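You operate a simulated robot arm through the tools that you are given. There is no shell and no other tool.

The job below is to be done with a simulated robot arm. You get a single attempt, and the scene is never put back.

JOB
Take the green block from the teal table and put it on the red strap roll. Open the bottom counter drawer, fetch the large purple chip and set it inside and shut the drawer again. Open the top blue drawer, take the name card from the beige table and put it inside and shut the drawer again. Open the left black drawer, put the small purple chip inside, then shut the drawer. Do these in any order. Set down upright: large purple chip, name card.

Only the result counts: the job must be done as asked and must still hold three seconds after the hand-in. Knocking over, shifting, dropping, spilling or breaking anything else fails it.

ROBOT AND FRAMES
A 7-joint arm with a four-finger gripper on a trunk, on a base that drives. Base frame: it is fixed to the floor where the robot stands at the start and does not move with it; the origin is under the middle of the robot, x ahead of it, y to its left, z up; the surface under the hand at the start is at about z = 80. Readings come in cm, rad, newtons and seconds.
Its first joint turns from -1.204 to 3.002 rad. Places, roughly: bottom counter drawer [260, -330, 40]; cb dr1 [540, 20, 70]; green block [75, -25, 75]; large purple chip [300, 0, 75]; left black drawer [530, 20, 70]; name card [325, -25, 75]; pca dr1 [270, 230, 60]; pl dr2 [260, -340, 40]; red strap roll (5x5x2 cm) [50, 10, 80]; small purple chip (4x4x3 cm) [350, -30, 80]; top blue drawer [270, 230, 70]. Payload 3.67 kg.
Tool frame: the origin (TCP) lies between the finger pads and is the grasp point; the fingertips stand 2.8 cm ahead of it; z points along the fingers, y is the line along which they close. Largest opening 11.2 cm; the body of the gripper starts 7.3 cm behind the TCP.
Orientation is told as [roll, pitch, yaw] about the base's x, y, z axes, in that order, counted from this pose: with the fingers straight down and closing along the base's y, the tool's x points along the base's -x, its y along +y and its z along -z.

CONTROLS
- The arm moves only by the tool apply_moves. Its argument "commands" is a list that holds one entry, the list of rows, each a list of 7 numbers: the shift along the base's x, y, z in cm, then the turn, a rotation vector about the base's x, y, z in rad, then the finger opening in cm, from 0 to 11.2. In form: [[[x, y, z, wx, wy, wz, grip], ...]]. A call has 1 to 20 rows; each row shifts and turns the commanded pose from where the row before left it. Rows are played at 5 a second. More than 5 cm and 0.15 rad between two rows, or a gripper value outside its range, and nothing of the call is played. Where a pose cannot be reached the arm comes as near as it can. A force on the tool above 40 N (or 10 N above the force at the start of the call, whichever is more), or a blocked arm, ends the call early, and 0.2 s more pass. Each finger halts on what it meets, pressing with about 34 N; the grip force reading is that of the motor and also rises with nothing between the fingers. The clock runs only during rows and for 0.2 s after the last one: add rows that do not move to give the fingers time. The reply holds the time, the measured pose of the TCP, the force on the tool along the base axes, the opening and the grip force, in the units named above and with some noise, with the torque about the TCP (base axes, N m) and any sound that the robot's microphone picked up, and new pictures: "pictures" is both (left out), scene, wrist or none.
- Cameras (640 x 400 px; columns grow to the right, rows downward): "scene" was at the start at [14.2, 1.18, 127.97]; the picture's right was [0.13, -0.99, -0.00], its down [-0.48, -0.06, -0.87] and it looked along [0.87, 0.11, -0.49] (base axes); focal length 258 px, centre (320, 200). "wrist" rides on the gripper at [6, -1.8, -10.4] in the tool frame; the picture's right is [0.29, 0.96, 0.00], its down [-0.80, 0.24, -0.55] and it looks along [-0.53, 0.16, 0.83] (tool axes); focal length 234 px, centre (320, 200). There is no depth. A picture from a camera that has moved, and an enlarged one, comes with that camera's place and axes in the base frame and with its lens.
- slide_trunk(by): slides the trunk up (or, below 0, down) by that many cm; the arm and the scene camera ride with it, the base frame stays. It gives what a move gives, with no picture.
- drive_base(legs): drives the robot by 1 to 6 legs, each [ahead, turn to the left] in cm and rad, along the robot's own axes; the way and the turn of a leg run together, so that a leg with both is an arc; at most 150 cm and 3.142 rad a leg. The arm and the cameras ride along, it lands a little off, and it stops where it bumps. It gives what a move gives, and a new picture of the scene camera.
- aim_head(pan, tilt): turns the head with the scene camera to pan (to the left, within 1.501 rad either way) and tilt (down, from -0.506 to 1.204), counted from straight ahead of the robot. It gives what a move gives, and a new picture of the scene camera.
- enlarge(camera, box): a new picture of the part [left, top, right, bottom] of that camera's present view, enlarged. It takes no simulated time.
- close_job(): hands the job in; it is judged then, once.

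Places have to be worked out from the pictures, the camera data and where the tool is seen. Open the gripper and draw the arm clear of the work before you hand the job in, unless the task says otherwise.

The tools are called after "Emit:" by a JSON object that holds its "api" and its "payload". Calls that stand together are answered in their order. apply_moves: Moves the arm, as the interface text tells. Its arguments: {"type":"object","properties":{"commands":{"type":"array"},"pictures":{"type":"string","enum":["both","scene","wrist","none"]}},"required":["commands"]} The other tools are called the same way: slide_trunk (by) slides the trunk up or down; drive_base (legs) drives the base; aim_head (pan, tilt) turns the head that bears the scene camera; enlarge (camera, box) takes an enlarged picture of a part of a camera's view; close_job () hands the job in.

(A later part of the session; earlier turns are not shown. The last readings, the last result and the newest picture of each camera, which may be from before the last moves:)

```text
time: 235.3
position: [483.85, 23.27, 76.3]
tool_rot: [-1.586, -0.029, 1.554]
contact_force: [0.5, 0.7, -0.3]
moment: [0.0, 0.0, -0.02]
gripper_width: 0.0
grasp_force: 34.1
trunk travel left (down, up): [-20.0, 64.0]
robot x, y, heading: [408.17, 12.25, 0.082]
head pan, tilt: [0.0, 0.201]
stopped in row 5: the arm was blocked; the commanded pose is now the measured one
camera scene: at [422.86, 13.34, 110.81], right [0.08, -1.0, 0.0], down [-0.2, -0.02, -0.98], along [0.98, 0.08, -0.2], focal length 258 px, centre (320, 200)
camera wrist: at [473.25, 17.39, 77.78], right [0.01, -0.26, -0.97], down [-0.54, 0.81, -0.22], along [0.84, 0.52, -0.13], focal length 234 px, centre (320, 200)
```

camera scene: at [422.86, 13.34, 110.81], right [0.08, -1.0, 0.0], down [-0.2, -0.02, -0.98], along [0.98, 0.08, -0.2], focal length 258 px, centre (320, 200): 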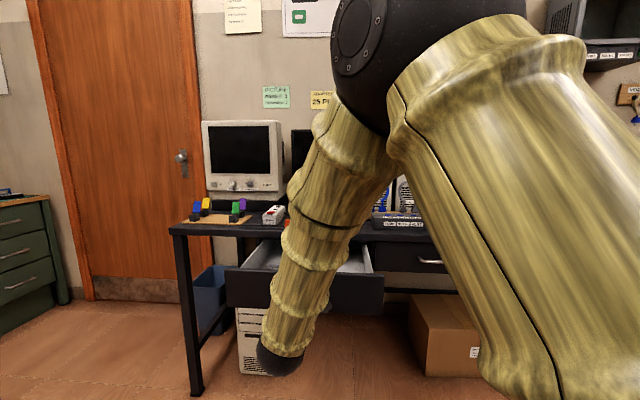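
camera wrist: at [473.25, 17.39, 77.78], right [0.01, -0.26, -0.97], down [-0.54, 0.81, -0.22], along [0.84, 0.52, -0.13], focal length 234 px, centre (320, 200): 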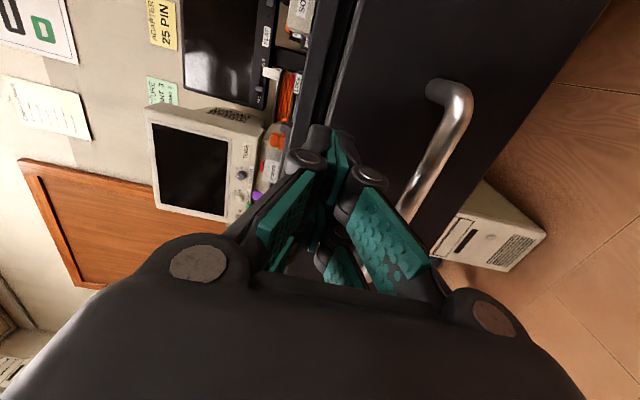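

Still blocked by the elbow position. I'll switch to pushing with the tool pointing down (those poses are unproblematic): raise, turn the tool down, yaw 0 (thin side towards the desk).

Emit:
{"api": "apply_moves", "payload": {"commands": [[[-2, 0, 3, 0, 0, 0, 0], [-2, 0, 4, 0, 0, 0, 0], [0, 0, 4, 0, 0, 0, 0], [0, 0, 4, 0, 0, 0, 0], [0, 0, 4, 0, 0.143, 0, 0], [0, 0, 2, 0, 0.143, 0, 0], [0, 0, 0, 0, 0.143, 0, 0], [0, 0, 0, 0, 0.143, 0, 0], [0, 0, 0, 0, 0.143, 0, 0], [0, 0, 0, 0, 0.143, 0, 0], [-1, 0, 0, 0, 0.143, 0, 0], [-1, 0, 0, 0, 0.143, 0, 0], [-1, 0, 0, 0, 0.143, 0, 0], [-1, 0, 0, 0, 0.143, 0, 0], [-1, 0, 0, 0, 0.141, 0, 0], [0, 0, 0, 0, 0, 0, 0]]], "pictures": "none"}}

```text
time: 238.7
position: [474.68, 23.63, 97.14]
tool_rot: [-0.014, 0.012, 1.548]
contact_force: [-0.5, -0.3, 0.9]
moment: [0.03, 0.02, -0.03]
gripper_width: 0.01
grasp_force: 34.5
trunk travel left (down, up): [-20.0, 64.0]
robot x, y, heading: [408.65, 11.77, 0.085]
head pan, tilt: [0.0, 0.201]
```

Emit:
{"api": "apply_moves", "payload": {"commands": [[[0, 0, 0, 0.012, 0.0137, 0, 0], [0, 0, 0, 0, 0, -0.141, 0], [0, 0, 0, 0, 0, -0.141, 0], [0, 0, 0, 0, 0, -0.141, 0], [0, 0, 0, 0, 0, -0.141, 0], [0, 0, 0, 0, 0, -0.141, 0], [0, 0, 0, 0, 0, -0.141, 0], [0, 0, 0, 0, 0, -0.141, 0], [0, 0, 0, 0, 0, -0.141, 0], [0, 0, 0, 0, 0, -0.141, 0], [0, 0, 0, 0, 0, -0.141, 0], [0, 0, 0, 0, 0, -0.138, 0], [0, 0, 0, 0, 0, 0, 0]]], "pictures": "none"}}

Emit:
{"api": "aim_head", "payload": {"pan": 0.0, "tilt": 0.5}}

```text
time: 241.5
position: [474.7, 23.49, 97.09]
tool_rot: [-0.004, 0.0, -0.002]
contact_force: [0.3, 0.2, 0.1]
moment: [0.0, -0.02, -0.01]
gripper_width: 0.0
grasp_force: 33.5
trunk travel left (down, up): [-20.0, 64.0]
robot x, y, heading: [408.13, 12.05, 0.082]
head pan, tilt: [0.0, 0.201]
```

```text
time: 242.3
position: [474.66, 23.5, 96.96]
tool_rot: [-0.002, 0.002, -0.001]
contact_force: [0.3, -0.1, 0.4]
moment: [0.0, 0.03, 0.02]
gripper_width: 0.04
grasp_force: 34.1
trunk travel left (down, up): [-20.0, 64.0]
robot x, y, heading: [408.56, 12.07, 0.088]
head pan, tilt: [0.0, 0.499]
camera scene: at [422.7, 13.42, 108.31], right [0.09, -1.0, 0.0], down [-0.45, -0.04, -0.89], along [0.89, 0.08, -0.45], focal length 258 px, centre (320, 200)
```

scene: 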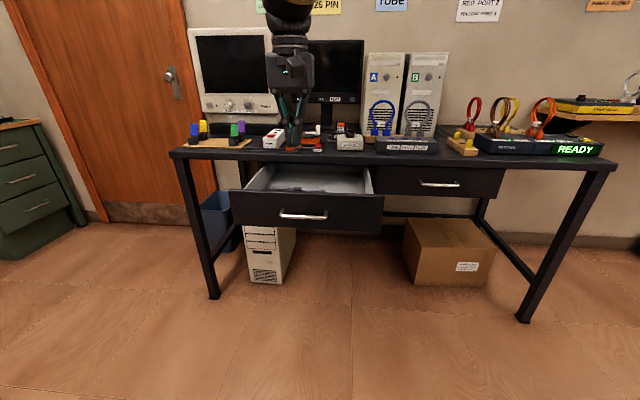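

All is intact; the drawer handle is at about (486.5,24,71). I retract the hand 13 cm and drive forward 18 cm, then lower the closed fingers in front of the handle.

Emit:
{"api": "apply_moves", "payload": {"commands": [[[-4, 0, 0, 0, 0, 0, 0], [-4, 0, 0, 0, 0, 0, 0], [-5, -0.5, 0, 0, 0, 0, 0], [0, 0, 0, 0, 0, 0, 0]]], "pictures": "none"}}

Emit:
{"api": "drive_base", "payload": {"legs": [[18, -0.085]]}}

```text
refused: row 3 steps farther than a row can; nothing moved
```

```text
time: 243.7
position: [493.02, 18.45, 97.06]
tool_rot: [-0.003, -0.001, -0.087]
contact_force: [-0.5, 0.8, 0.0]
moment: [0.0, 0.0, 0.0]
gripper_width: 0.03
grasp_force: 34.3
trunk travel left (down, up): [-20.0, 64.0]
robot x, y, heading: [425.94, 12.91, -0.004]
head pan, tilt: [0.0, 0.499]
camera scene: at [440.29, 12.95, 108.27], right [0.01, -1.0, 0.0], down [-0.46, 0.0, -0.89], along [0.89, 0.01, -0.46], focal length 258 px, centre (320, 200)
```

scene: 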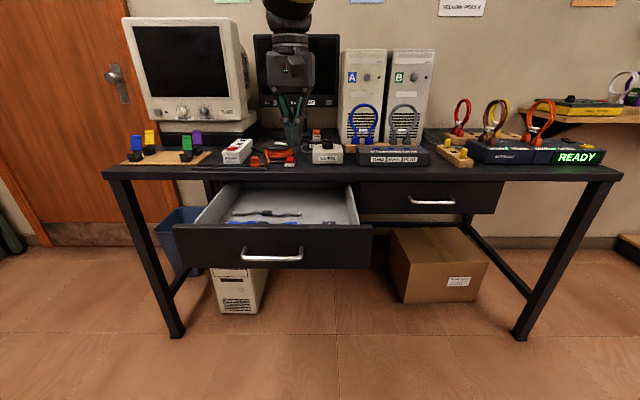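

The retract was refused but the base moved as wanted; handle at (486,24.3,71). Now retract, align, and lower in front of the handle.

Emit:
{"api": "apply_moves", "payload": {"commands": [[[-4, 1.5, 0, 0, 0, 0.044, 0], [-4, 1.5, 0, 0, 0, 0.043, 0], [-4, 1.5, 0, 0, 0, 0, 0], [-2, 1.2, 0, 0, 0, 0, 0], [0, 0, -4, 0, 0, 0, 0], [0, 0, -4, 0, 0, 0, 0], [0, 0, -4, 0, 0, 0, 0], [0, 0, -4, 0, 0, 0, 0], [0, 0, -4, 0, 0, 0, 0], [0, 0, -4, 0, 0, 0, 0], [0, 0, -2.5, 0, 0, 0, 0], [0, 0, 0, 0, 0, 0, 0]]]}}

```text
time: 246.3
position: [479.18, 24.25, 70.33]
tool_rot: [-0.002, 0.001, 0.001]
contact_force: [-0.6, -0.1, -0.5]
moment: [0.01, 0.01, -0.03]
gripper_width: 0.01
grasp_force: 33.7
trunk travel left (down, up): [-20.0, 64.0]
robot x, y, heading: [426.03, 12.9, -0.004]
head pan, tilt: [0.0, 0.499]
camera scene: at [440.25, 12.88, 108.03], right [0.0, -1.0, 0.0], down [-0.48, 0.0, -0.88], along [0.88, 0.0, -0.48], focal length 258 px, centre (320, 200)
camera wrist: at [473.13, 22.44, 80.79], right [-0.29, 0.96, 0.0], down [0.8, 0.24, 0.55], along [0.53, 0.16, -0.83], focal length 234 px, centre (320, 200)
```

scene: 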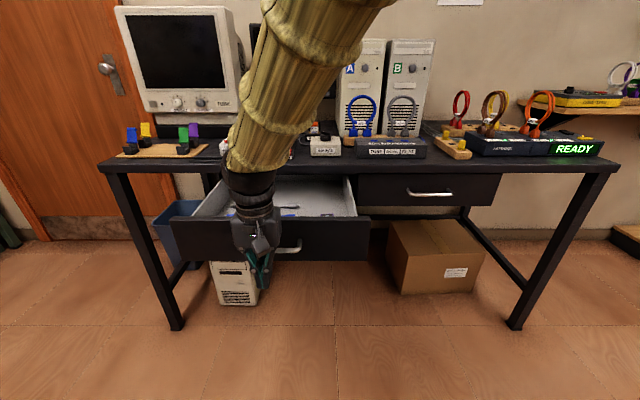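
wrist: 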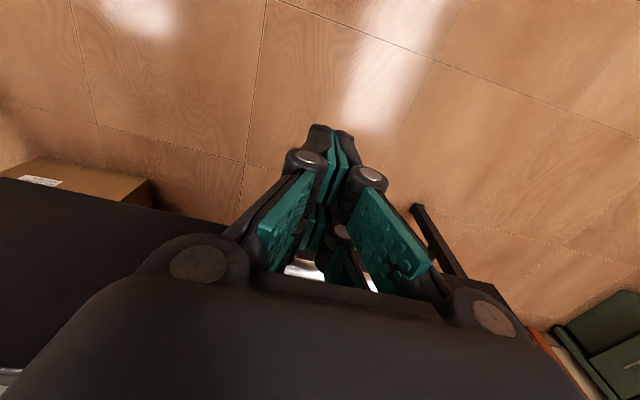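

In front of the handle. I push the drawer in along +x.

Emit:
{"api": "apply_moves", "payload": {"commands": [[[2, 0, 0, 0, 0, 0, 0], [2, 0, 0, 0, 0, 0, 0], [1, 0, 0, 0, 0, 0, 0], [1.5, 0, 0, 0, 0, 0, 0], [2, 0, 0, 0, 0, 0, 0], [2, 0, 0, 0, 0, 0, 0], [2, 0, 0, 0, 0, 0, 0], [2, 0, 0, 0, 0, 0, 0], [2, 0, 0, 0, 0, 0, 0], [2, 0, 0, 0, 0, 0, 0], [2, 0, 0, 0, 0, 0, 0], [2, 0, 0, 0, 0, 0, 0], [2, 0, 0, 0, 0, 0, 0], [0, 0, 0, 0, 0, 0, 0]]]}}

```text
time: 249.3
position: [503.57, 24.16, 70.35]
tool_rot: [-0.002, 0.002, -0.001]
contact_force: [0.1, 1.4, -0.3]
moment: [-0.02, 0.01, 0.0]
gripper_width: 0.01
grasp_force: 33.4
trunk travel left (down, up): [-20.0, 64.0]
robot x, y, heading: [425.75, 12.94, -0.004]
head pan, tilt: [0.0, 0.499]
camera scene: at [440.26, 12.87, 108.03], right [0.0, -1.0, 0.0], down [-0.48, 0.0, -0.88], along [0.88, 0.0, -0.48], focal length 258 px, centre (320, 200)
camera wrist: at [497.54, 22.46, 80.78], right [-0.29, 0.96, 0.0], down [0.8, 0.24, 0.55], along [0.53, 0.16, -0.83], focal length 234 px, centre (320, 200)
```

scene: 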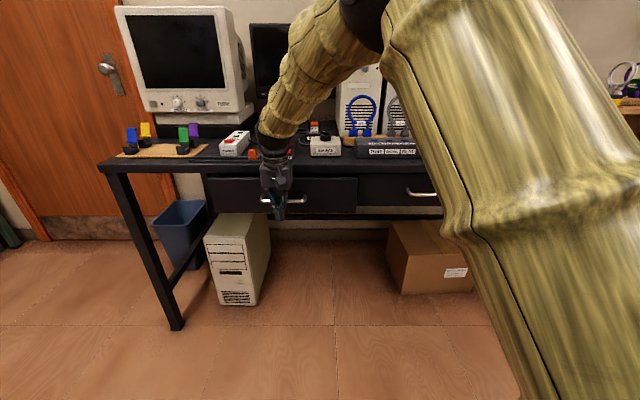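
wrist: 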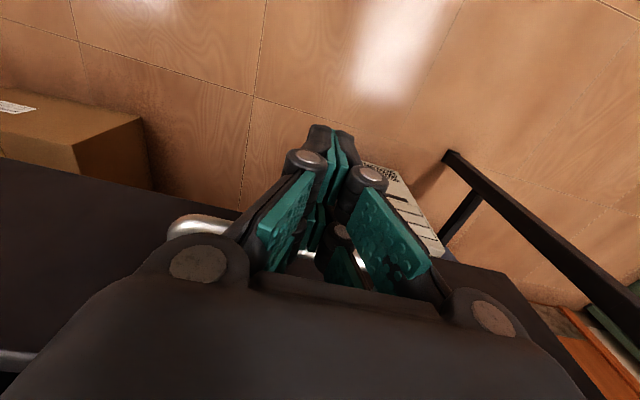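

The drawer is nearly in. I push on until the stop.

Emit:
{"api": "apply_moves", "payload": {"commands": [[[1.5, 0, 0, 0, 0, 0, 0], [1.5, 0, 0, 0, 0, 0, 0], [1, 0, 0, 0, 0, 0, 0], [1, 0, 0, 0, 0, 0, 0], [0.7, 0, 0, 0, 0, 0, 0], [0.7, 0, 0, 0, 0, 0, 0], [0.7, 0, 0, 0, 0, 0, 0], [0.7, 0, 0, 0, 0, 0, 0]]]}}

```text
time: 250.6
position: [508.49, 24.26, 70.36]
tool_rot: [-0.003, 0.011, -0.001]
contact_force: [-14.7, -2.8, 6.3]
moment: [-0.07, -0.25, -0.01]
gripper_width: 0.6
grasp_force: 35.7
trunk travel left (down, up): [-20.0, 64.0]
robot x, y, heading: [425.74, 12.8, -0.001]
head pan, tilt: [0.0, 0.499]
stopped in row 6: the force on the tool passed its limit at 52 N (the readings are from after the stop); the commanded pose is now the measured one
camera scene: at [440.07, 12.85, 108.07], right [0.0, -1.0, 0.0], down [-0.48, 0.0, -0.88], along [0.88, 0.0, -0.48], focal length 258 px, centre (320, 200)
camera wrist: at [502.57, 22.57, 80.83], right [-0.29, 0.96, 0.0], down [0.8, 0.24, 0.54], along [0.52, 0.16, -0.84], focal length 234 px, centre (320, 200)
```

scene: 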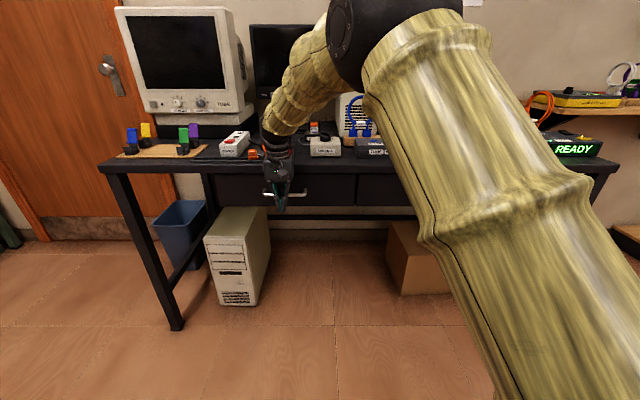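
wrist: 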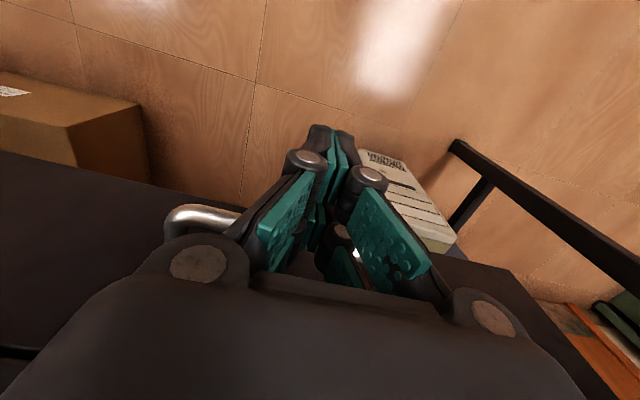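

Stopped with 52 N — the drawer may be fully shut. I back off, raise, and check.

Emit:
{"api": "apply_moves", "payload": {"commands": [[[-3, 0, 0, 0, 0, 0, 0], [-4, 0, 0, 0, 0, 0, 0], [-4, 0, 0, 0, 0, 0, 0], [-4, 0, 0, 0, 0, 0, 0], [-4, 0, 0, 0, 0, 0, 0], [-4, 0, 3, 0, 0, 0, 0], [-3, 0, 4, 0, 0, 0, 0], [0, 0, 4, 0, 0, 0, 0], [0, 0, 4, 0, 0, 0, 0], [0, 0, 4, 0, 0, 0, 0], [0, 0, 4, 0, 0, 0, 0], [0, 0, 4, 0, 0, 0, 0]]]}}

Emit:
{"api": "enlarge", "payload": {"camera": "scene", "box": [180, 120, 500, 320]}}

```text
time: 253.2
position: [482.73, 24.24, 97.38]
tool_rot: [-0.005, 0.012, 0.003]
contact_force: [0.1, -0.3, 0.4]
moment: [0.01, 0.01, 0.02]
gripper_width: 0.0
grasp_force: 36.3
trunk travel left (down, up): [-20.0, 64.0]
robot x, y, heading: [425.76, 13.01, -0.0]
head pan, tilt: [0.0, 0.499]
camera scene: at [440.2, 12.86, 108.03], right [0.0, -1.0, 0.0], down [-0.48, 0.0, -0.88], along [0.88, 0.0, -0.48], focal length 258 px, centre (320, 200)
camera wrist: at [476.83, 22.39, 107.81], right [-0.29, 0.96, 0.0], down [0.8, 0.24, 0.54], along [0.52, 0.16, -0.84], focal length 234 px, centre (320, 200)
```

scene: 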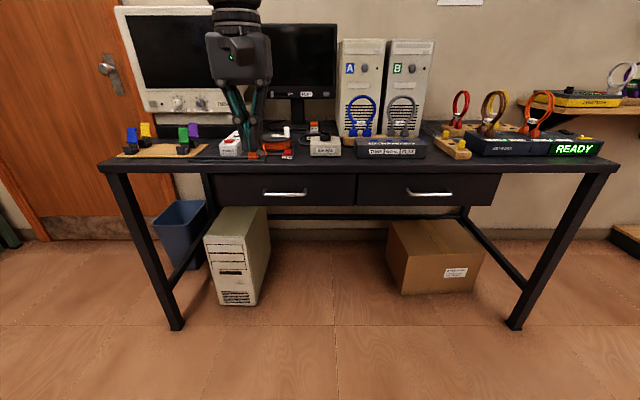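
wrist: 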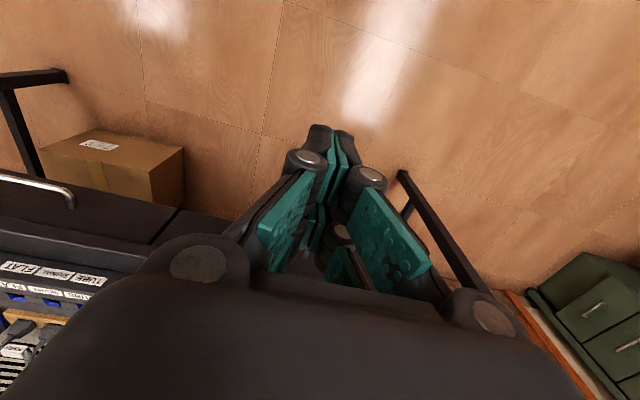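

```text
2.00 times, centred on (340, 220) of scene
camera zoom: at [440.2, 12.86, 108.03], right [0.0, -1.0, 0.0], down [-0.48, 0.0, -0.88], along [0.88, 0.0, -0.48], focal length 517 px, centre (280, 160)
```

zoom: 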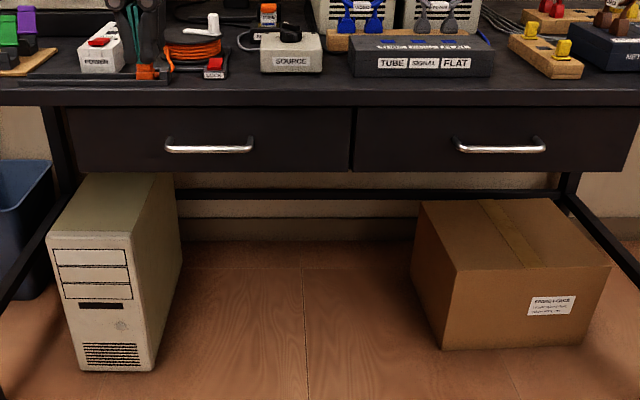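

The left drawer looks flush with the right one. Check enlarged.

Emit:
{"api": "enlarge", "payload": {"camera": "scene", "box": [300, 165, 412, 215]}}

Emit:
{"api": "enlarge", "payload": {"camera": "scene", "box": [200, 160, 512, 220]}}

```text
5.71 times, centred on (356, 190) of scene
camera zoom: at [440.2, 12.86, 108.03], right [0.0, -1.0, 0.0], down [-0.48, 0.0, -0.88], along [0.88, 0.0, -0.48], focal length 1476 px, centre (114, 257)
```

zoom: 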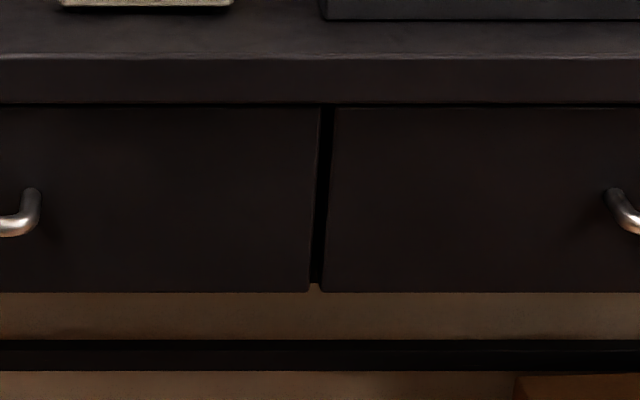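

```text
2.05 times, centred on (356, 190) of scene
camera zoom: at [440.2, 12.86, 108.03], right [0.0, -1.0, 0.0], down [-0.48, 0.0, -0.88], along [0.88, 0.0, -0.48], focal length 530 px, centre (246, 220)
```

zoom: 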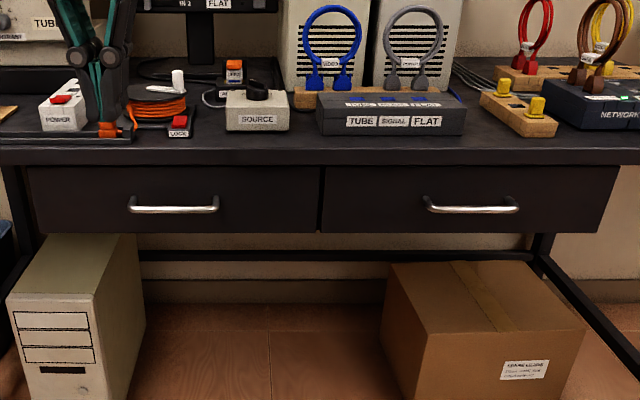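

The left black drawer is fully shut with the small chip inside. Next the top blue drawer: I raise the trunk and drive around the beige table's far corner to about (279,112), facing +y.

Emit:
{"api": "slide_trunk", "payload": {"by": 20}}

Emit:
{"api": "drive_base", "payload": {"legs": [[0, 1.571], [100, 0], [0, 1.571]]}}

```text
time: 255.3
position: [482.82, 23.99, 117.39]
tool_rot: [-0.004, 0.011, 0.002]
contact_force: [0.7, -0.9, -0.2]
moment: [-0.02, 0.0, 0.02]
gripper_width: 0.01
grasp_force: 35.5
trunk travel left (down, up): [-40.0, 44.0]
robot x, y, heading: [426.02, 13.07, 0.001]
head pan, tilt: [0.0, 0.499]
```

```text
time: 268.1
position: [368.44, 100.62, 117.33]
tool_rot: [-0.004, 0.012, -3.134]
contact_force: [-0.6, -0.4, -0.4]
moment: [0.02, -0.02, 0.0]
gripper_width: 0.0
grasp_force: 35.7
trunk travel left (down, up): [-40.0, 44.0]
robot x, y, heading: [425.52, 112.05, -3.139]
head pan, tilt: [0.0, 0.499]
camera scene: at [411.37, 112.2, 128.04], right [-0.01, 1.0, 0.0], down [0.48, 0.0, -0.88], along [-0.88, 0.0, -0.48], focal length 258 px, centre (320, 200)
```

scene: 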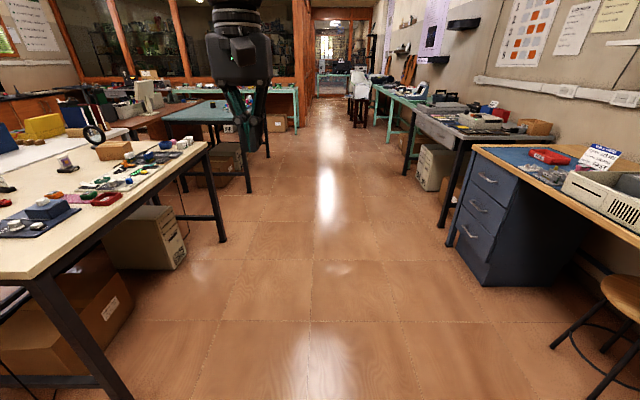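

Corridor free. The top blue handle is near (278.5,205,70). I drive on and turn to face it.

Emit:
{"api": "drive_base", "payload": {"legs": [[147, 0], [0, -1.571]]}}

```text
time: 279.4
position: [268.74, 171.53, 117.29]
tool_rot: [-0.004, 0.01, 1.517]
contact_force: [0.5, 0.7, -0.1]
moment: [-0.01, 0.01, 0.03]
gripper_width: 0.0
grasp_force: 35.7
trunk travel left (down, up): [-40.0, 44.0]
robot x, y, heading: [276.95, 113.93, 1.515]
head pan, tilt: [0.0, 0.499]
camera scene: at [277.85, 128.23, 128.04], right [1.0, -0.06, 0.0], down [-0.03, -0.48, -0.88], along [0.05, 0.88, -0.48], focal length 258 px, centre (320, 200)
```

scene: 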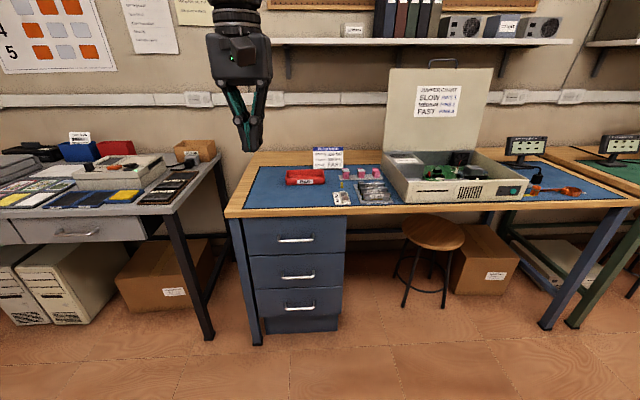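

Top handle at about (273.5,204,71). I back up 6 cm and turn slightly so the handle is straight ahead, then give the tool the yaw used before.

Emit:
{"api": "drive_base", "payload": {"legs": [[-6, 0], [0, 0.05]]}}

Emit:
{"api": "apply_moves", "payload": {"commands": [[[0.5, 0, 0, 0, 0, 0.143, 2], [0.5, 0, 0, 0, 0, 0.143, 4], [0.5, 0, 0, 0, 0, 0.143, 5], [0.5, 0, 0, 0, 0, 0.143, 5], [0.5, 0, 0, 0, 0, 0.143, 5], [0.5, 0, 0, 0, 0, 0.143, 5], [0.5, 0, 0, 0, 0, 0.143, 5], [0.5, 0, 0, 0, 0, 0.143, 5], [0.5, 0, 0, 0, 0, 0.143, 5], [0.5, 0, 0, 0, 0, 0.143, 5], [0.5, 0, 0, 0, 0, 0.14, 5], [0, 0, 0, 0, 0, 0, 5]]], "pictures": "none"}}

Emit:
{"api": "aim_head", "payload": {"pan": 0.0, "tilt": 0.4}}

```text
time: 280.7
position: [265.4, 165.19, 117.35]
tool_rot: [-0.003, 0.012, 1.569]
contact_force: [-0.5, 0.1, 0.4]
moment: [0.03, -0.04, -0.02]
gripper_width: 0.0
grasp_force: 35.7
trunk travel left (down, up): [-40.0, 44.0]
robot x, y, heading: [276.45, 108.29, 1.563]
head pan, tilt: [0.0, 0.499]
camera scene: at [276.74, 122.36, 128.04], right [1.0, -0.01, 0.0], down [0.0, -0.48, -0.88], along [0.01, 0.88, -0.48], focal length 258 px, centre (320, 200)
```

scene: 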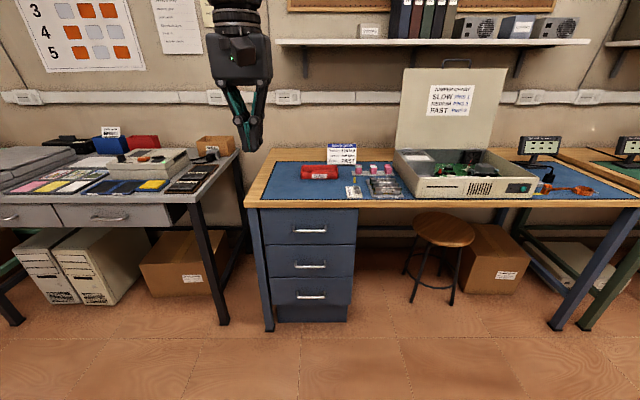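

```text
time: 283.3
position: [271.02, 165.11, 117.25]
tool_rot: [-0.003, 0.011, 3.14]
contact_force: [-1.4, 0.1, -0.1]
moment: [0.02, -0.03, 0.03]
gripper_width: 5.02
grasp_force: 0.1
trunk travel left (down, up): [-40.0, 44.0]
robot x, y, heading: [276.69, 108.52, 1.565]
head pan, tilt: [0.0, 0.499]
```

```text
time: 284.0
position: [271.1, 165.29, 117.4]
tool_rot: [-0.003, 0.012, 3.137]
contact_force: [0.3, -0.1, -0.5]
moment: [0.0, -0.01, 0.02]
gripper_width: 4.98
grasp_force: 0.0
trunk travel left (down, up): [-40.0, 44.0]
robot x, y, heading: [276.62, 108.13, 1.567]
head pan, tilt: [0.0, 0.4]
camera scene: at [276.81, 122.54, 128.95], right [1.0, -0.01, 0.0], down [0.0, -0.39, -0.92], along [0.01, 0.92, -0.39], focal length 258 px, centre (320, 200)
```

scene: 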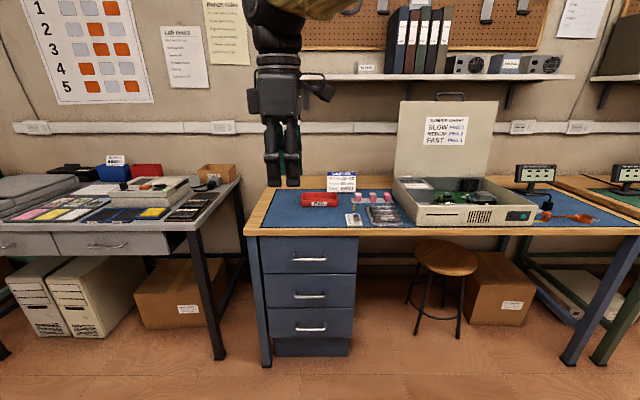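

Now trunk −20 and tool horizontal towards +y.

Emit:
{"api": "slide_trunk", "payload": {"by": -20}}

Emit:
{"api": "apply_moves", "payload": {"commands": [[[0, 1.3, 0, 0.143, 0, 0, 5.5], [0, 1.3, 0, 0.143, 0, 0, 5.5], [0, 1.3, 0, 0.143, 0, 0, 5.5], [0, 1.3, 0, 0.143, 0, 0, 5.5], [0, 1.3, 0, 0.143, 0, 0, 5.5], [0, 1.3, 0, 0.143, 0, 0, 5.5], [0, 1.3, 0, 0.143, 0, 0, 5.5], [0, 1.3, 0, 0.143, 0, 0, 5.5], [0, 1.3, 0, 0.143, 0, 0, 5.5], [0, 1.3, 0, 0.143, 0, 0, 5.5], [0, 1, 0, 0.141, 0, 0, 5.5], [0, 0, 0, 0, 0, 0, 5.5], [0, 0, 0, 0, 0, 0, 5.5]]]}}

```text
time: 286.2
position: [271.02, 165.14, 97.36]
tool_rot: [-0.003, 0.011, 3.137]
contact_force: [0.9, -1.1, -0.4]
moment: [0.03, 0.0, -0.02]
gripper_width: 4.98
grasp_force: 0.1
trunk travel left (down, up): [-20.0, 64.0]
robot x, y, heading: [276.63, 107.95, 1.566]
head pan, tilt: [0.0, 0.4]
```

```text
time: 289.0
position: [271.01, 179.18, 97.15]
tool_rot: [-1.574, -0.003, 3.131]
contact_force: [-0.8, -0.2, 0.2]
moment: [0.02, 0.02, 0.0]
gripper_width: 5.49
grasp_force: 0.0
trunk travel left (down, up): [-20.0, 64.0]
robot x, y, heading: [276.26, 108.79, 1.565]
head pan, tilt: [0.0, 0.4]
camera scene: at [276.81, 122.53, 108.95], right [1.0, -0.01, 0.0], down [0.0, -0.39, -0.92], along [0.01, 0.92, -0.39], focal length 258 px, centre (320, 200)
camera wrist: at [276.82, 168.78, 98.99], right [0.28, 0.0, -0.96], down [-0.8, -0.54, -0.24], along [-0.52, 0.84, -0.15], focal length 234 px, centre (320, 200)
```

scene: 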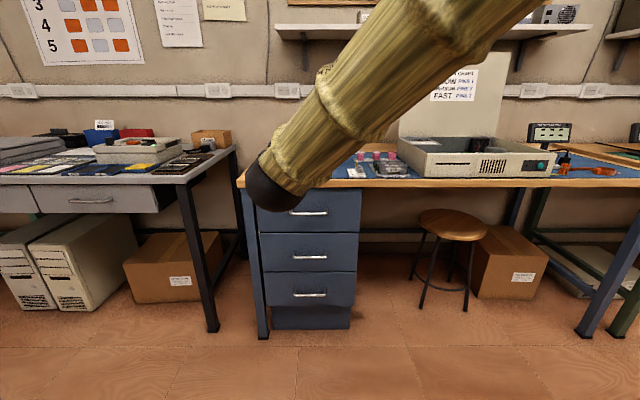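
wrist: 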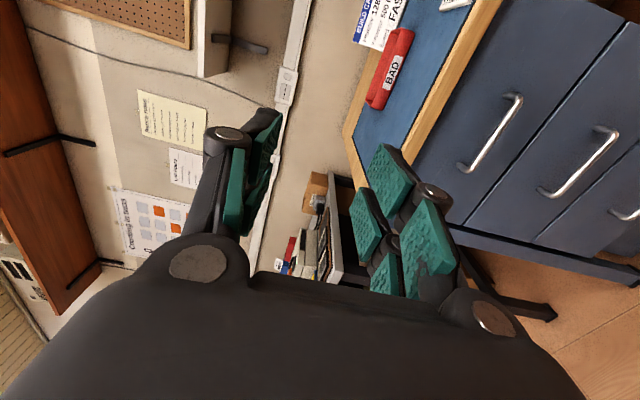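

The handle is around (273.5,206,69.3). I lower to that height.

Emit:
{"api": "apply_moves", "payload": {"commands": [[[0.6, 0, -3, 0, 0, 0, 5.5], [0.6, 0, -3, 0, 0, 0, 5.5], [0.6, 0, -3, 0, 0, 0, 5.5], [0.7, 0, -3, 0, 0, 0, 5.5], [0, 0, -3, 0, 0, 0, 5.5], [0, 0, -3, 0, 0, 0, 5.5], [0, 0, -3, 0, 0, 0, 5.5], [0, 0, -3, 0, 0, 0, 5.5], [0, 0, -3, 0, 0, 0, 5.5], [0, 0, 0, 0, 0, 0, 5.5], [0, 0, 0, 0, 0, 0, 5.5]]]}}

```text
time: 291.4
position: [273.56, 179.31, 70.38]
tool_rot: [-1.575, -0.005, 3.13]
contact_force: [0.8, 1.0, -0.5]
moment: [-0.01, -0.03, 0.02]
gripper_width: 5.5
grasp_force: 0.0
trunk travel left (down, up): [-20.0, 64.0]
robot x, y, heading: [276.58, 108.43, 1.567]
head pan, tilt: [0.0, 0.4]
camera scene: at [276.8, 122.54, 108.95], right [1.0, -0.01, 0.0], down [0.0, -0.39, -0.92], along [0.01, 0.92, -0.39], focal length 258 px, centre (320, 200)
camera wrist: at [279.38, 168.86, 72.06], right [0.28, 0.0, -0.96], down [-0.8, -0.54, -0.24], along [-0.52, 0.84, -0.15], focal length 234 px, centre (320, 200)
```

scene: 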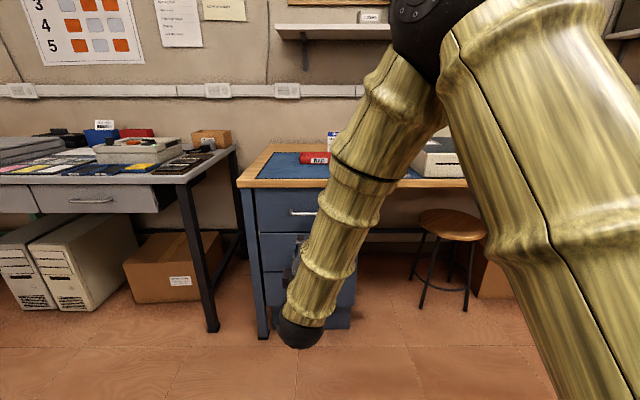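
wrist: 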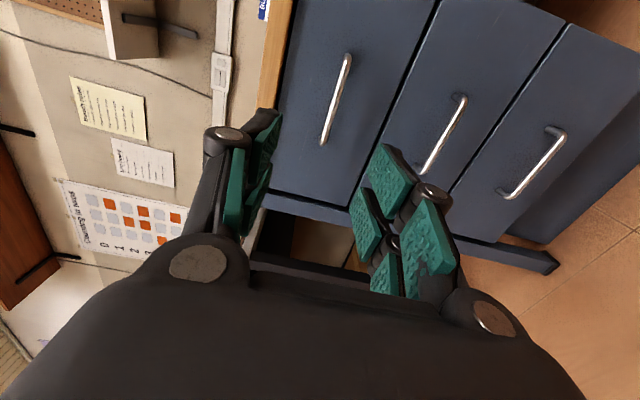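

Handle is slightly lower (z≈68.2) and at y≈207. Approach to y≈199 and re-check.

Emit:
{"api": "apply_moves", "payload": {"commands": [[[-0.3, 2, -2.1, 0, 0, 0, 5.5], [0, 3, 0, 0, 0, 0.011, 5.5], [0, 3, 0, 0, 0, 0, 5.5], [0, 3, 0, 0, 0, 0, 5.5], [0, 3, 0, 0, 0, 0, 5.5], [0, 3, 0, 0, 0, 0, 5.5], [0, 2, 0, 0, 0, 0, 5.5], [0, 0, 0, 0, 0, 0, 5.5], [0, 0, 0, 0, 0, 0, 5.5]]], "pictures": "wrist"}}

```text
time: 293.4
position: [273.23, 198.29, 68.09]
tool_rot: [-1.575, -0.004, -3.142]
contact_force: [0.0, 0.4, 0.9]
moment: [-0.01, 0.02, 0.01]
gripper_width: 5.51
grasp_force: 0.1
trunk travel left (down, up): [-20.0, 64.0]
robot x, y, heading: [276.73, 108.39, 1.567]
head pan, tilt: [0.0, 0.4]
camera wrist: at [279.15, 187.9, 69.95], right [0.28, 0.0, -0.96], down [-0.8, -0.55, -0.24], along [-0.53, 0.83, -0.15], focal length 234 px, centre (320, 200)
```

wrist: 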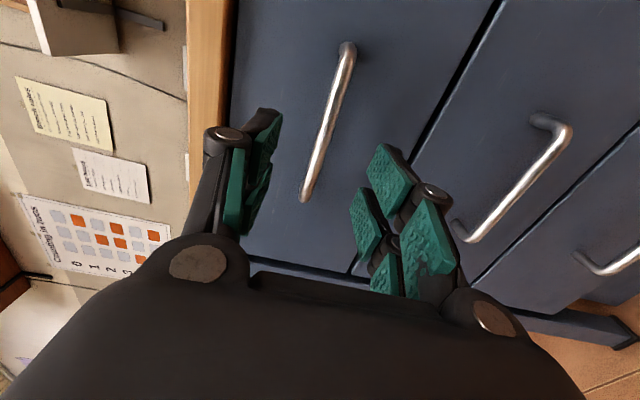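

Handle at y≈206.9, aligned. Advance 7.6 cm and close.

Emit:
{"api": "apply_moves", "payload": {"commands": [[[0, 2, 0, 0, 0, 0, 5.5], [0, 2, 0, 0, 0, 0, 5.5], [0, 2, 0, 0, 0, 0, 5.5], [0, 1.6, 0, 0, 0, 0, 5.5], [0, 0, 0, 0, 0, 0, 5.5], [0, 0, 0, 0, 0, 0, 3], [0, 0, 0, 0, 0, 0, 0.5], [0, 0, 0, 0, 0, 0, 0.2], [0, 0, 0, 0, 0, 0, 0.2], [0, 0, 0, 0, 0, 0, 0.2]]], "pictures": "wrist"}}

```text
time: 295.6
position: [273.29, 205.84, 67.94]
tool_rot: [-1.571, -0.003, -3.139]
contact_force: [0.7, -0.5, -10.7]
moment: [-0.13, -0.9, 0.18]
gripper_width: 1.11
grasp_force: 45.5
trunk travel left (down, up): [-20.0, 64.0]
robot x, y, heading: [276.44, 107.78, 1.56]
head pan, tilt: [0.0, 0.4]
camera wrist: at [279.31, 195.56, 69.65], right [0.28, 0.0, -0.96], down [-0.8, -0.55, -0.24], along [-0.53, 0.83, -0.16], focal length 234 px, centre (320, 200)
```

wrist: 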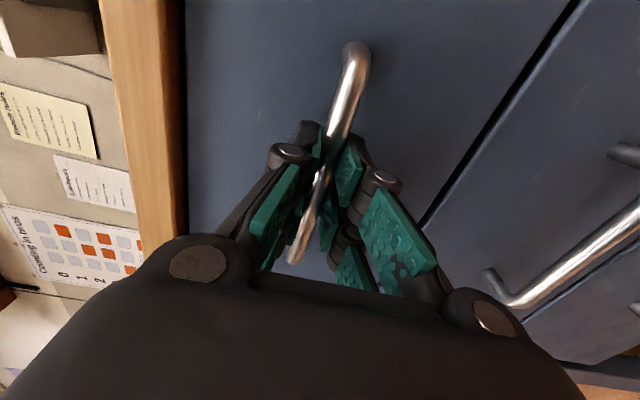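

Gripped. Pull along −y.

Emit:
{"api": "apply_moves", "payload": {"commands": [[[0, -1, -0.1, 0, 0, 0, 0.2], [0, -1.5, 0, 0, 0, 0, 0.2], [0, -2, 0, 0, 0, 0, 0.2], [0, -2, 0, 0, 0, 0, 0.2], [0, -2, 0, 0, 0, 0, 0.2], [0, -2, 0, 0, 0, 0, 0.2], [0, -2, 0, 0, 0, 0, 0.2], [0, 0, 0, 0, 0, 0, 0.2]]]}}

```text
time: 297.4
position: [273.3, 193.41, 67.88]
tool_rot: [-1.57, -0.006, 3.139]
contact_force: [26.0, 0.0, -22.5]
moment: [-0.25, -1.16, 0.11]
gripper_width: 1.11
grasp_force: 45.1
trunk travel left (down, up): [-20.0, 64.0]
robot x, y, heading: [276.32, 108.08, 1.557]
head pan, tilt: [0.0, 0.4]
camera scene: at [276.95, 122.71, 108.91], right [1.0, -0.01, 0.0], down [0.0, -0.39, -0.92], along [0.01, 0.92, -0.39], focal length 258 px, centre (320, 200)
camera wrist: at [279.25, 183.11, 69.65], right [0.28, 0.0, -0.96], down [-0.8, -0.55, -0.24], along [-0.53, 0.83, -0.16], focal length 234 px, centre (320, 200)
```

scene: 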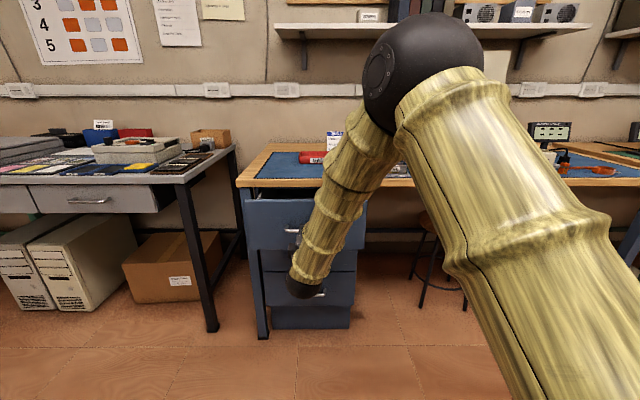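
wrist: 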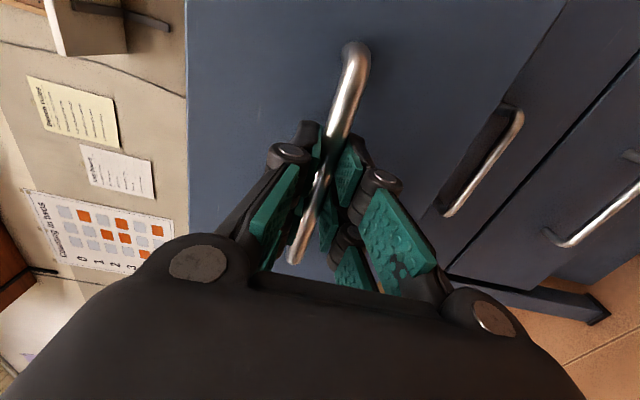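

Opening (12.4 cm). I relieve the side loads slightly and continue.

Emit:
{"api": "apply_moves", "payload": {"commands": [[[0.3, -1, -0.3, 0, 0, 0, 0.2], [0.1, -2, 0, 0, 0, 0, 0.2], [0, -2, 0, 0, 0, 0, 0.2], [0, -2, 0, 0, 0, 0, 0.2], [0, -2, 0, 0, 0, 0, 0.2], [0, -2, 0, 0, 0, 0, 0.2], [0, 0, 0, 0, 0, 0, 0.2]]], "pictures": "scene"}}

```text
time: 299.0
position: [273.33, 182.36, 67.84]
tool_rot: [-1.576, -0.005, -3.136]
contact_force: [-22.9, 0.7, 8.0]
moment: [0.05, -0.75, 1.52]
gripper_width: 1.13
grasp_force: 45.2
trunk travel left (down, up): [-20.0, 64.0]
robot x, y, heading: [276.52, 108.35, 1.568]
head pan, tilt: [0.0, 0.4]
camera scene: at [276.67, 122.5, 108.96], right [1.0, -0.01, 0.0], down [0.0, -0.39, -0.92], along [0.01, 0.92, -0.39], focal length 258 px, centre (320, 200)
```

scene: 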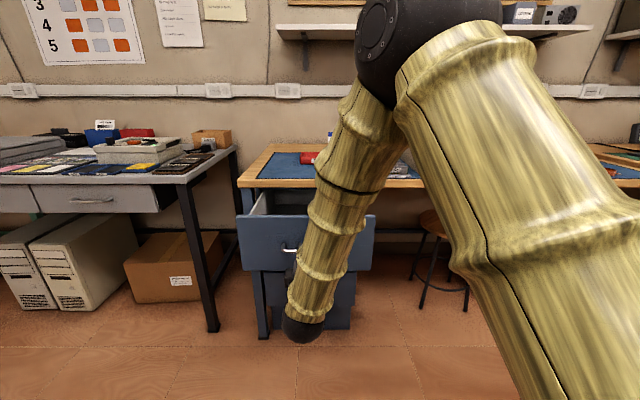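

23.5 cm open. A bit more.

Emit:
{"api": "apply_moves", "payload": {"commands": [[[-0.2, -1.5, 0, 0, 0, 0, 0.2], [0, -1.5, 0, 0, 0, 0, 0.2], [0, -1.5, 0, 0, 0, 0, 0.2], [0, 0, 0, 0, 0, 0, 0.2]]], "pictures": "none"}}

```text
time: 300.0
position: [273.34, 177.79, 67.92]
tool_rot: [-1.574, -0.004, -3.14]
contact_force: [-24.6, 0.7, 16.6]
moment: [0.16, -0.77, 0.4]
gripper_width: 1.07
grasp_force: 45.0
trunk travel left (down, up): [-20.0, 64.0]
robot x, y, heading: [276.1, 108.31, 1.566]
head pan, tilt: [0.0, 0.4]
```

28 cm open. Release, back off fully (6 cm) and rise.

Emit:
{"api": "apply_moves", "payload": {"commands": [[[-0.2, 0, 0, 0, 0, 0, 3], [0, 0, 0, 0, 0, 0, 5], [0, 0, 0, 0, 0, 0, 5.5], [0, -2, 0, 0, 0, 0, 5.5], [0, -2, 0, 0, 0, 0, 5.5], [0, -2, 0, 0, 0, 0, 5.5], [0, 0, 4, 0, 0, 0, 5.5], [0, 0, 4, 0, 0, 0, 5.5], [0, 0, 4, 0, 0, 0, 5.5], [0, 0, 4, 0, 0, 0, 5.5], [0, 0, 4, 0, 0, 0, 5.5], [0, 0, 4, 0, 0, 0, 5.5], [0, 0, 4, 0, 0, 0, 5.5], [0, 0, 4, 0, 0, 0, 5.5], [0, 0, 0, 0, 0, 0, 5.5]]]}}

```text
time: 303.2
position: [273.38, 171.81, 99.77]
tool_rot: [-1.575, -0.005, -3.143]
contact_force: [0.8, 0.6, 0.0]
moment: [-0.02, 0.0, 0.03]
gripper_width: 5.48
grasp_force: 0.0
trunk travel left (down, up): [-20.0, 64.0]
robot x, y, heading: [275.99, 107.98, 1.565]
head pan, tilt: [0.0, 0.4]
camera scene: at [276.84, 122.53, 108.95], right [1.0, -0.01, 0.0], down [0.0, -0.39, -0.92], along [0.01, 0.92, -0.39], focal length 258 px, centre (320, 200)
camera wrist: at [279.31, 161.49, 101.6], right [0.28, 0.0, -0.96], down [-0.8, -0.55, -0.24], along [-0.53, 0.83, -0.15], focal length 234 px, centre (320, 200)
```

scene: 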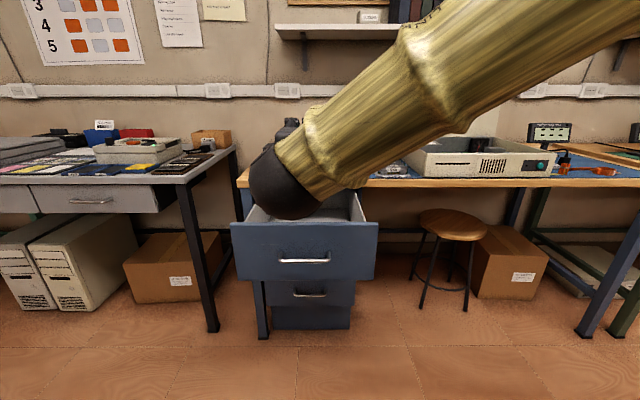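
wrist: 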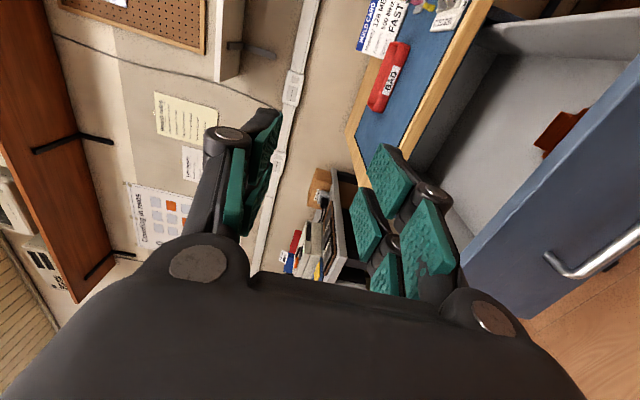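

The blue drawer is open; there is an orange-brown item inside. Tool down again, trunk up, and look inside.

Emit:
{"api": "apply_moves", "payload": {"commands": [[[0, 0, 2, -0.143, 0, 0, 5], [0, 0, 0, -0.143, 0, 0, 5], [0, 0, 0, -0.143, 0, 0, 5], [0, 0, 0, -0.143, 0, 0, 5], [0, 0, 0, -0.143, 0, 0, 5], [0, -0.5, 0, -0.143, 0, 0, 5], [0, -0.5, 0, -0.143, 0, 0, 5], [0, -1, 0, -0.143, 0, 0, 5], [0, -1, 0, -0.143, 0, 0, 5], [0, -1, 0, -0.143, 0, 0, 5], [0, -1, 0, -0.142, 0, 0, 5], [0, 0, 0, 0, 0, 0, 5]]], "pictures": "none"}}

Emit:
{"api": "slide_trunk", "payload": {"by": 20}}

Emit:
{"api": "aim_head", "payload": {"pan": 0.0, "tilt": 0.7}}

Emit:
{"api": "enlarge", "payload": {"camera": "scene", "box": [210, 100, 402, 220]}}

```text
time: 305.8
position: [273.31, 166.76, 101.83]
tool_rot: [-0.002, 0.0, 3.137]
contact_force: [-0.4, -0.2, -0.6]
moment: [-0.02, 0.0, -0.01]
gripper_width: 4.98
grasp_force: 0.1
trunk travel left (down, up): [-20.0, 64.0]
robot x, y, heading: [276.24, 108.0, 1.568]
head pan, tilt: [0.0, 0.4]
```

```text
time: 307.9
position: [273.39, 166.76, 121.75]
tool_rot: [-0.002, -0.002, 3.139]
contact_force: [-0.3, -0.9, -0.8]
moment: [0.02, -0.01, -0.01]
gripper_width: 5.01
grasp_force: 0.1
trunk travel left (down, up): [-40.0, 44.0]
robot x, y, heading: [276.46, 108.26, 1.567]
head pan, tilt: [0.0, 0.4]
```

```text
time: 308.7
position: [273.25, 166.57, 121.82]
tool_rot: [-0.002, 0.001, 3.138]
contact_force: [1.3, -0.4, -0.1]
moment: [0.0, 0.06, 0.01]
gripper_width: 5.01
grasp_force: 0.1
trunk travel left (down, up): [-40.0, 44.0]
robot x, y, heading: [276.6, 108.17, 1.568]
head pan, tilt: [0.0, 0.7]
camera scene: at [276.8, 121.78, 126.27], right [1.0, -0.01, 0.0], down [0.0, -0.64, -0.77], along [0.0, 0.77, -0.64], focal length 258 px, centre (320, 200)
```

scene: 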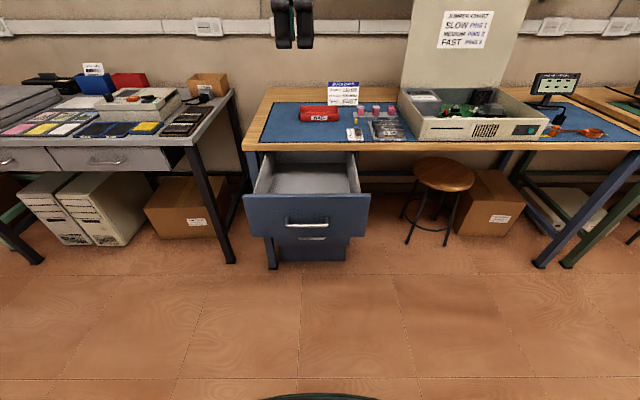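

```text
3.33 times, centred on (306, 160) of scene
camera zoom: at [276.8, 121.78, 126.27], right [1.0, -0.01, 0.0], down [0.0, -0.64, -0.77], along [0.0, 0.77, -0.64], focal length 861 px, centre (367, 333)
```

zoom: 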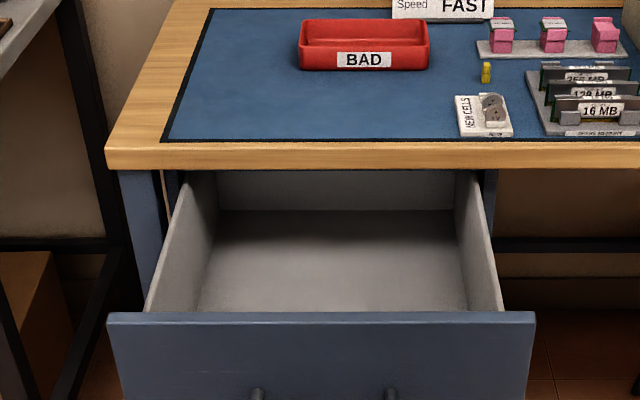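

The orange item hides right behind the front panel. I move the hand over the drawer to view it from above with the wrist camera.

Emit:
{"api": "apply_moves", "payload": {"commands": [[[0.5, 4, 0, 0, 0, 0, 5], [0.5, 4, 0, 0, 0, 0, 5], [0.5, 4, -2, 0, 0, 0, 5], [0.5, 4, -2, 0, 0, 0, 5], [0.5, 4, -2, 0, 0, 0, 5], [0.5, 4, 0, 0, 0, 0, 5], [0, 0, 0, 0, 0, 0, 5], [0, 0, 0, 0, 0, 0, 5]]], "pictures": "wrist"}}

```text
time: 310.5
position: [276.37, 190.68, 115.92]
tool_rot: [-0.002, -0.001, 3.137]
contact_force: [-0.6, -0.6, -0.3]
moment: [0.02, -0.01, -0.01]
gripper_width: 4.97
grasp_force: 0.1
trunk travel left (down, up): [-40.0, 44.0]
robot x, y, heading: [276.43, 108.6, 1.564]
head pan, tilt: [0.0, 0.7]
camera wrist: at [282.25, 192.53, 126.22], right [0.28, -0.96, 0.0], down [-0.8, -0.24, 0.55], along [-0.53, -0.16, -0.83], focal length 234 px, centre (320, 200)
```

wrist: 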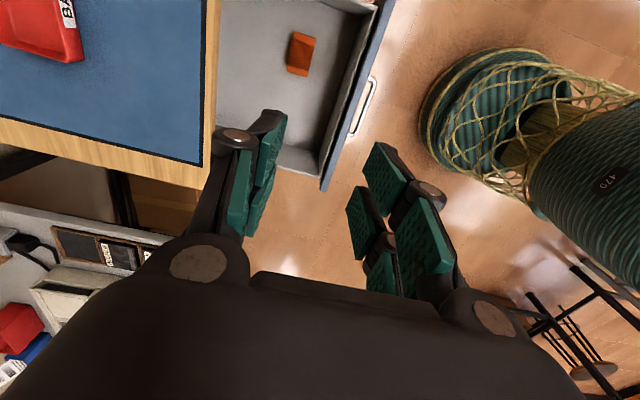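

The drawer's free space is on its left half (x≈259–273, y≈187–204); the orange item lies at about (279,196). Now I retract and drive to the far end of the beige table to fetch the name card.

Emit:
{"api": "apply_moves", "payload": {"commands": [[[0, -4, 2, 0, 0, 0, 5], [0, -4, 2, 0, 0, 0, 5], [0, -4, 2, 0, 0, 0, 5], [0, -4, 0, 0, 0, 0, 5], [0, -4, 0, 0, 0, 0, 5], [0, -4, 0, 0, 0, 0, 5], [0, 0, 0, 0, 0, 0, 5]]], "pictures": "none"}}

Emit:
{"api": "aim_head", "payload": {"pan": 0.0, "tilt": 0.55}}

Emit:
{"api": "drive_base", "payload": {"legs": [[0, -1.571], [150, 0], [0, -1.571], [128, 0], [0, -1.571]]}}

```text
time: 312.1
position: [276.19, 166.74, 121.66]
tool_rot: [-0.001, -0.002, 3.136]
contact_force: [0.8, 0.2, 0.5]
moment: [-0.01, -0.04, 0.0]
gripper_width: 4.98
grasp_force: 0.1
trunk travel left (down, up): [-40.0, 44.0]
robot x, y, heading: [276.75, 108.14, 1.561]
head pan, tilt: [0.0, 0.7]
```

```text
time: 312.8
position: [276.25, 166.76, 121.75]
tool_rot: [-0.001, 0.0, 3.139]
contact_force: [-1.2, 0.0, 0.0]
moment: [0.0, 0.01, 0.0]
gripper_width: 4.99
grasp_force: 0.0
trunk travel left (down, up): [-40.0, 44.0]
robot x, y, heading: [276.96, 108.18, 1.564]
head pan, tilt: [0.0, 0.55]
camera scene: at [276.8, 122.27, 127.57], right [1.0, -0.01, 0.0], down [0.0, -0.52, -0.85], along [0.0, 0.85, -0.52], focal length 258 px, centre (320, 200)
```

scene: 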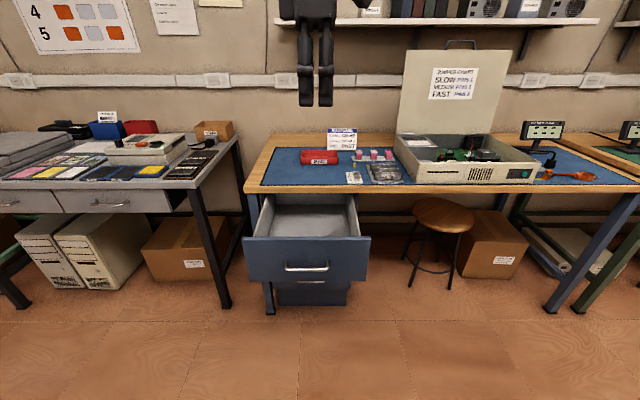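

```text
time: 337.8
position: [367.19, -18.27, 121.85]
tool_rot: [-0.002, 0.0, -1.572]
contact_force: [0.2, 0.0, -0.6]
moment: [0.0, -0.03, 0.01]
gripper_width: 4.99
grasp_force: 0.1
trunk travel left (down, up): [-40.0, 44.0]
robot x, y, heading: [425.68, -17.78, 3.142]
head pan, tilt: [0.0, 0.55]
camera scene: at [411.91, -17.78, 127.58], right [0.0, 1.0, 0.0], down [0.52, 0.0, -0.85], along [-0.85, 0.0, -0.52], focal length 258 px, centre (320, 200)
```

scene: 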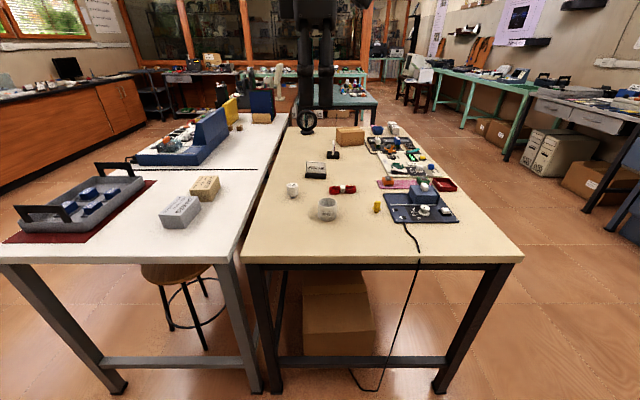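

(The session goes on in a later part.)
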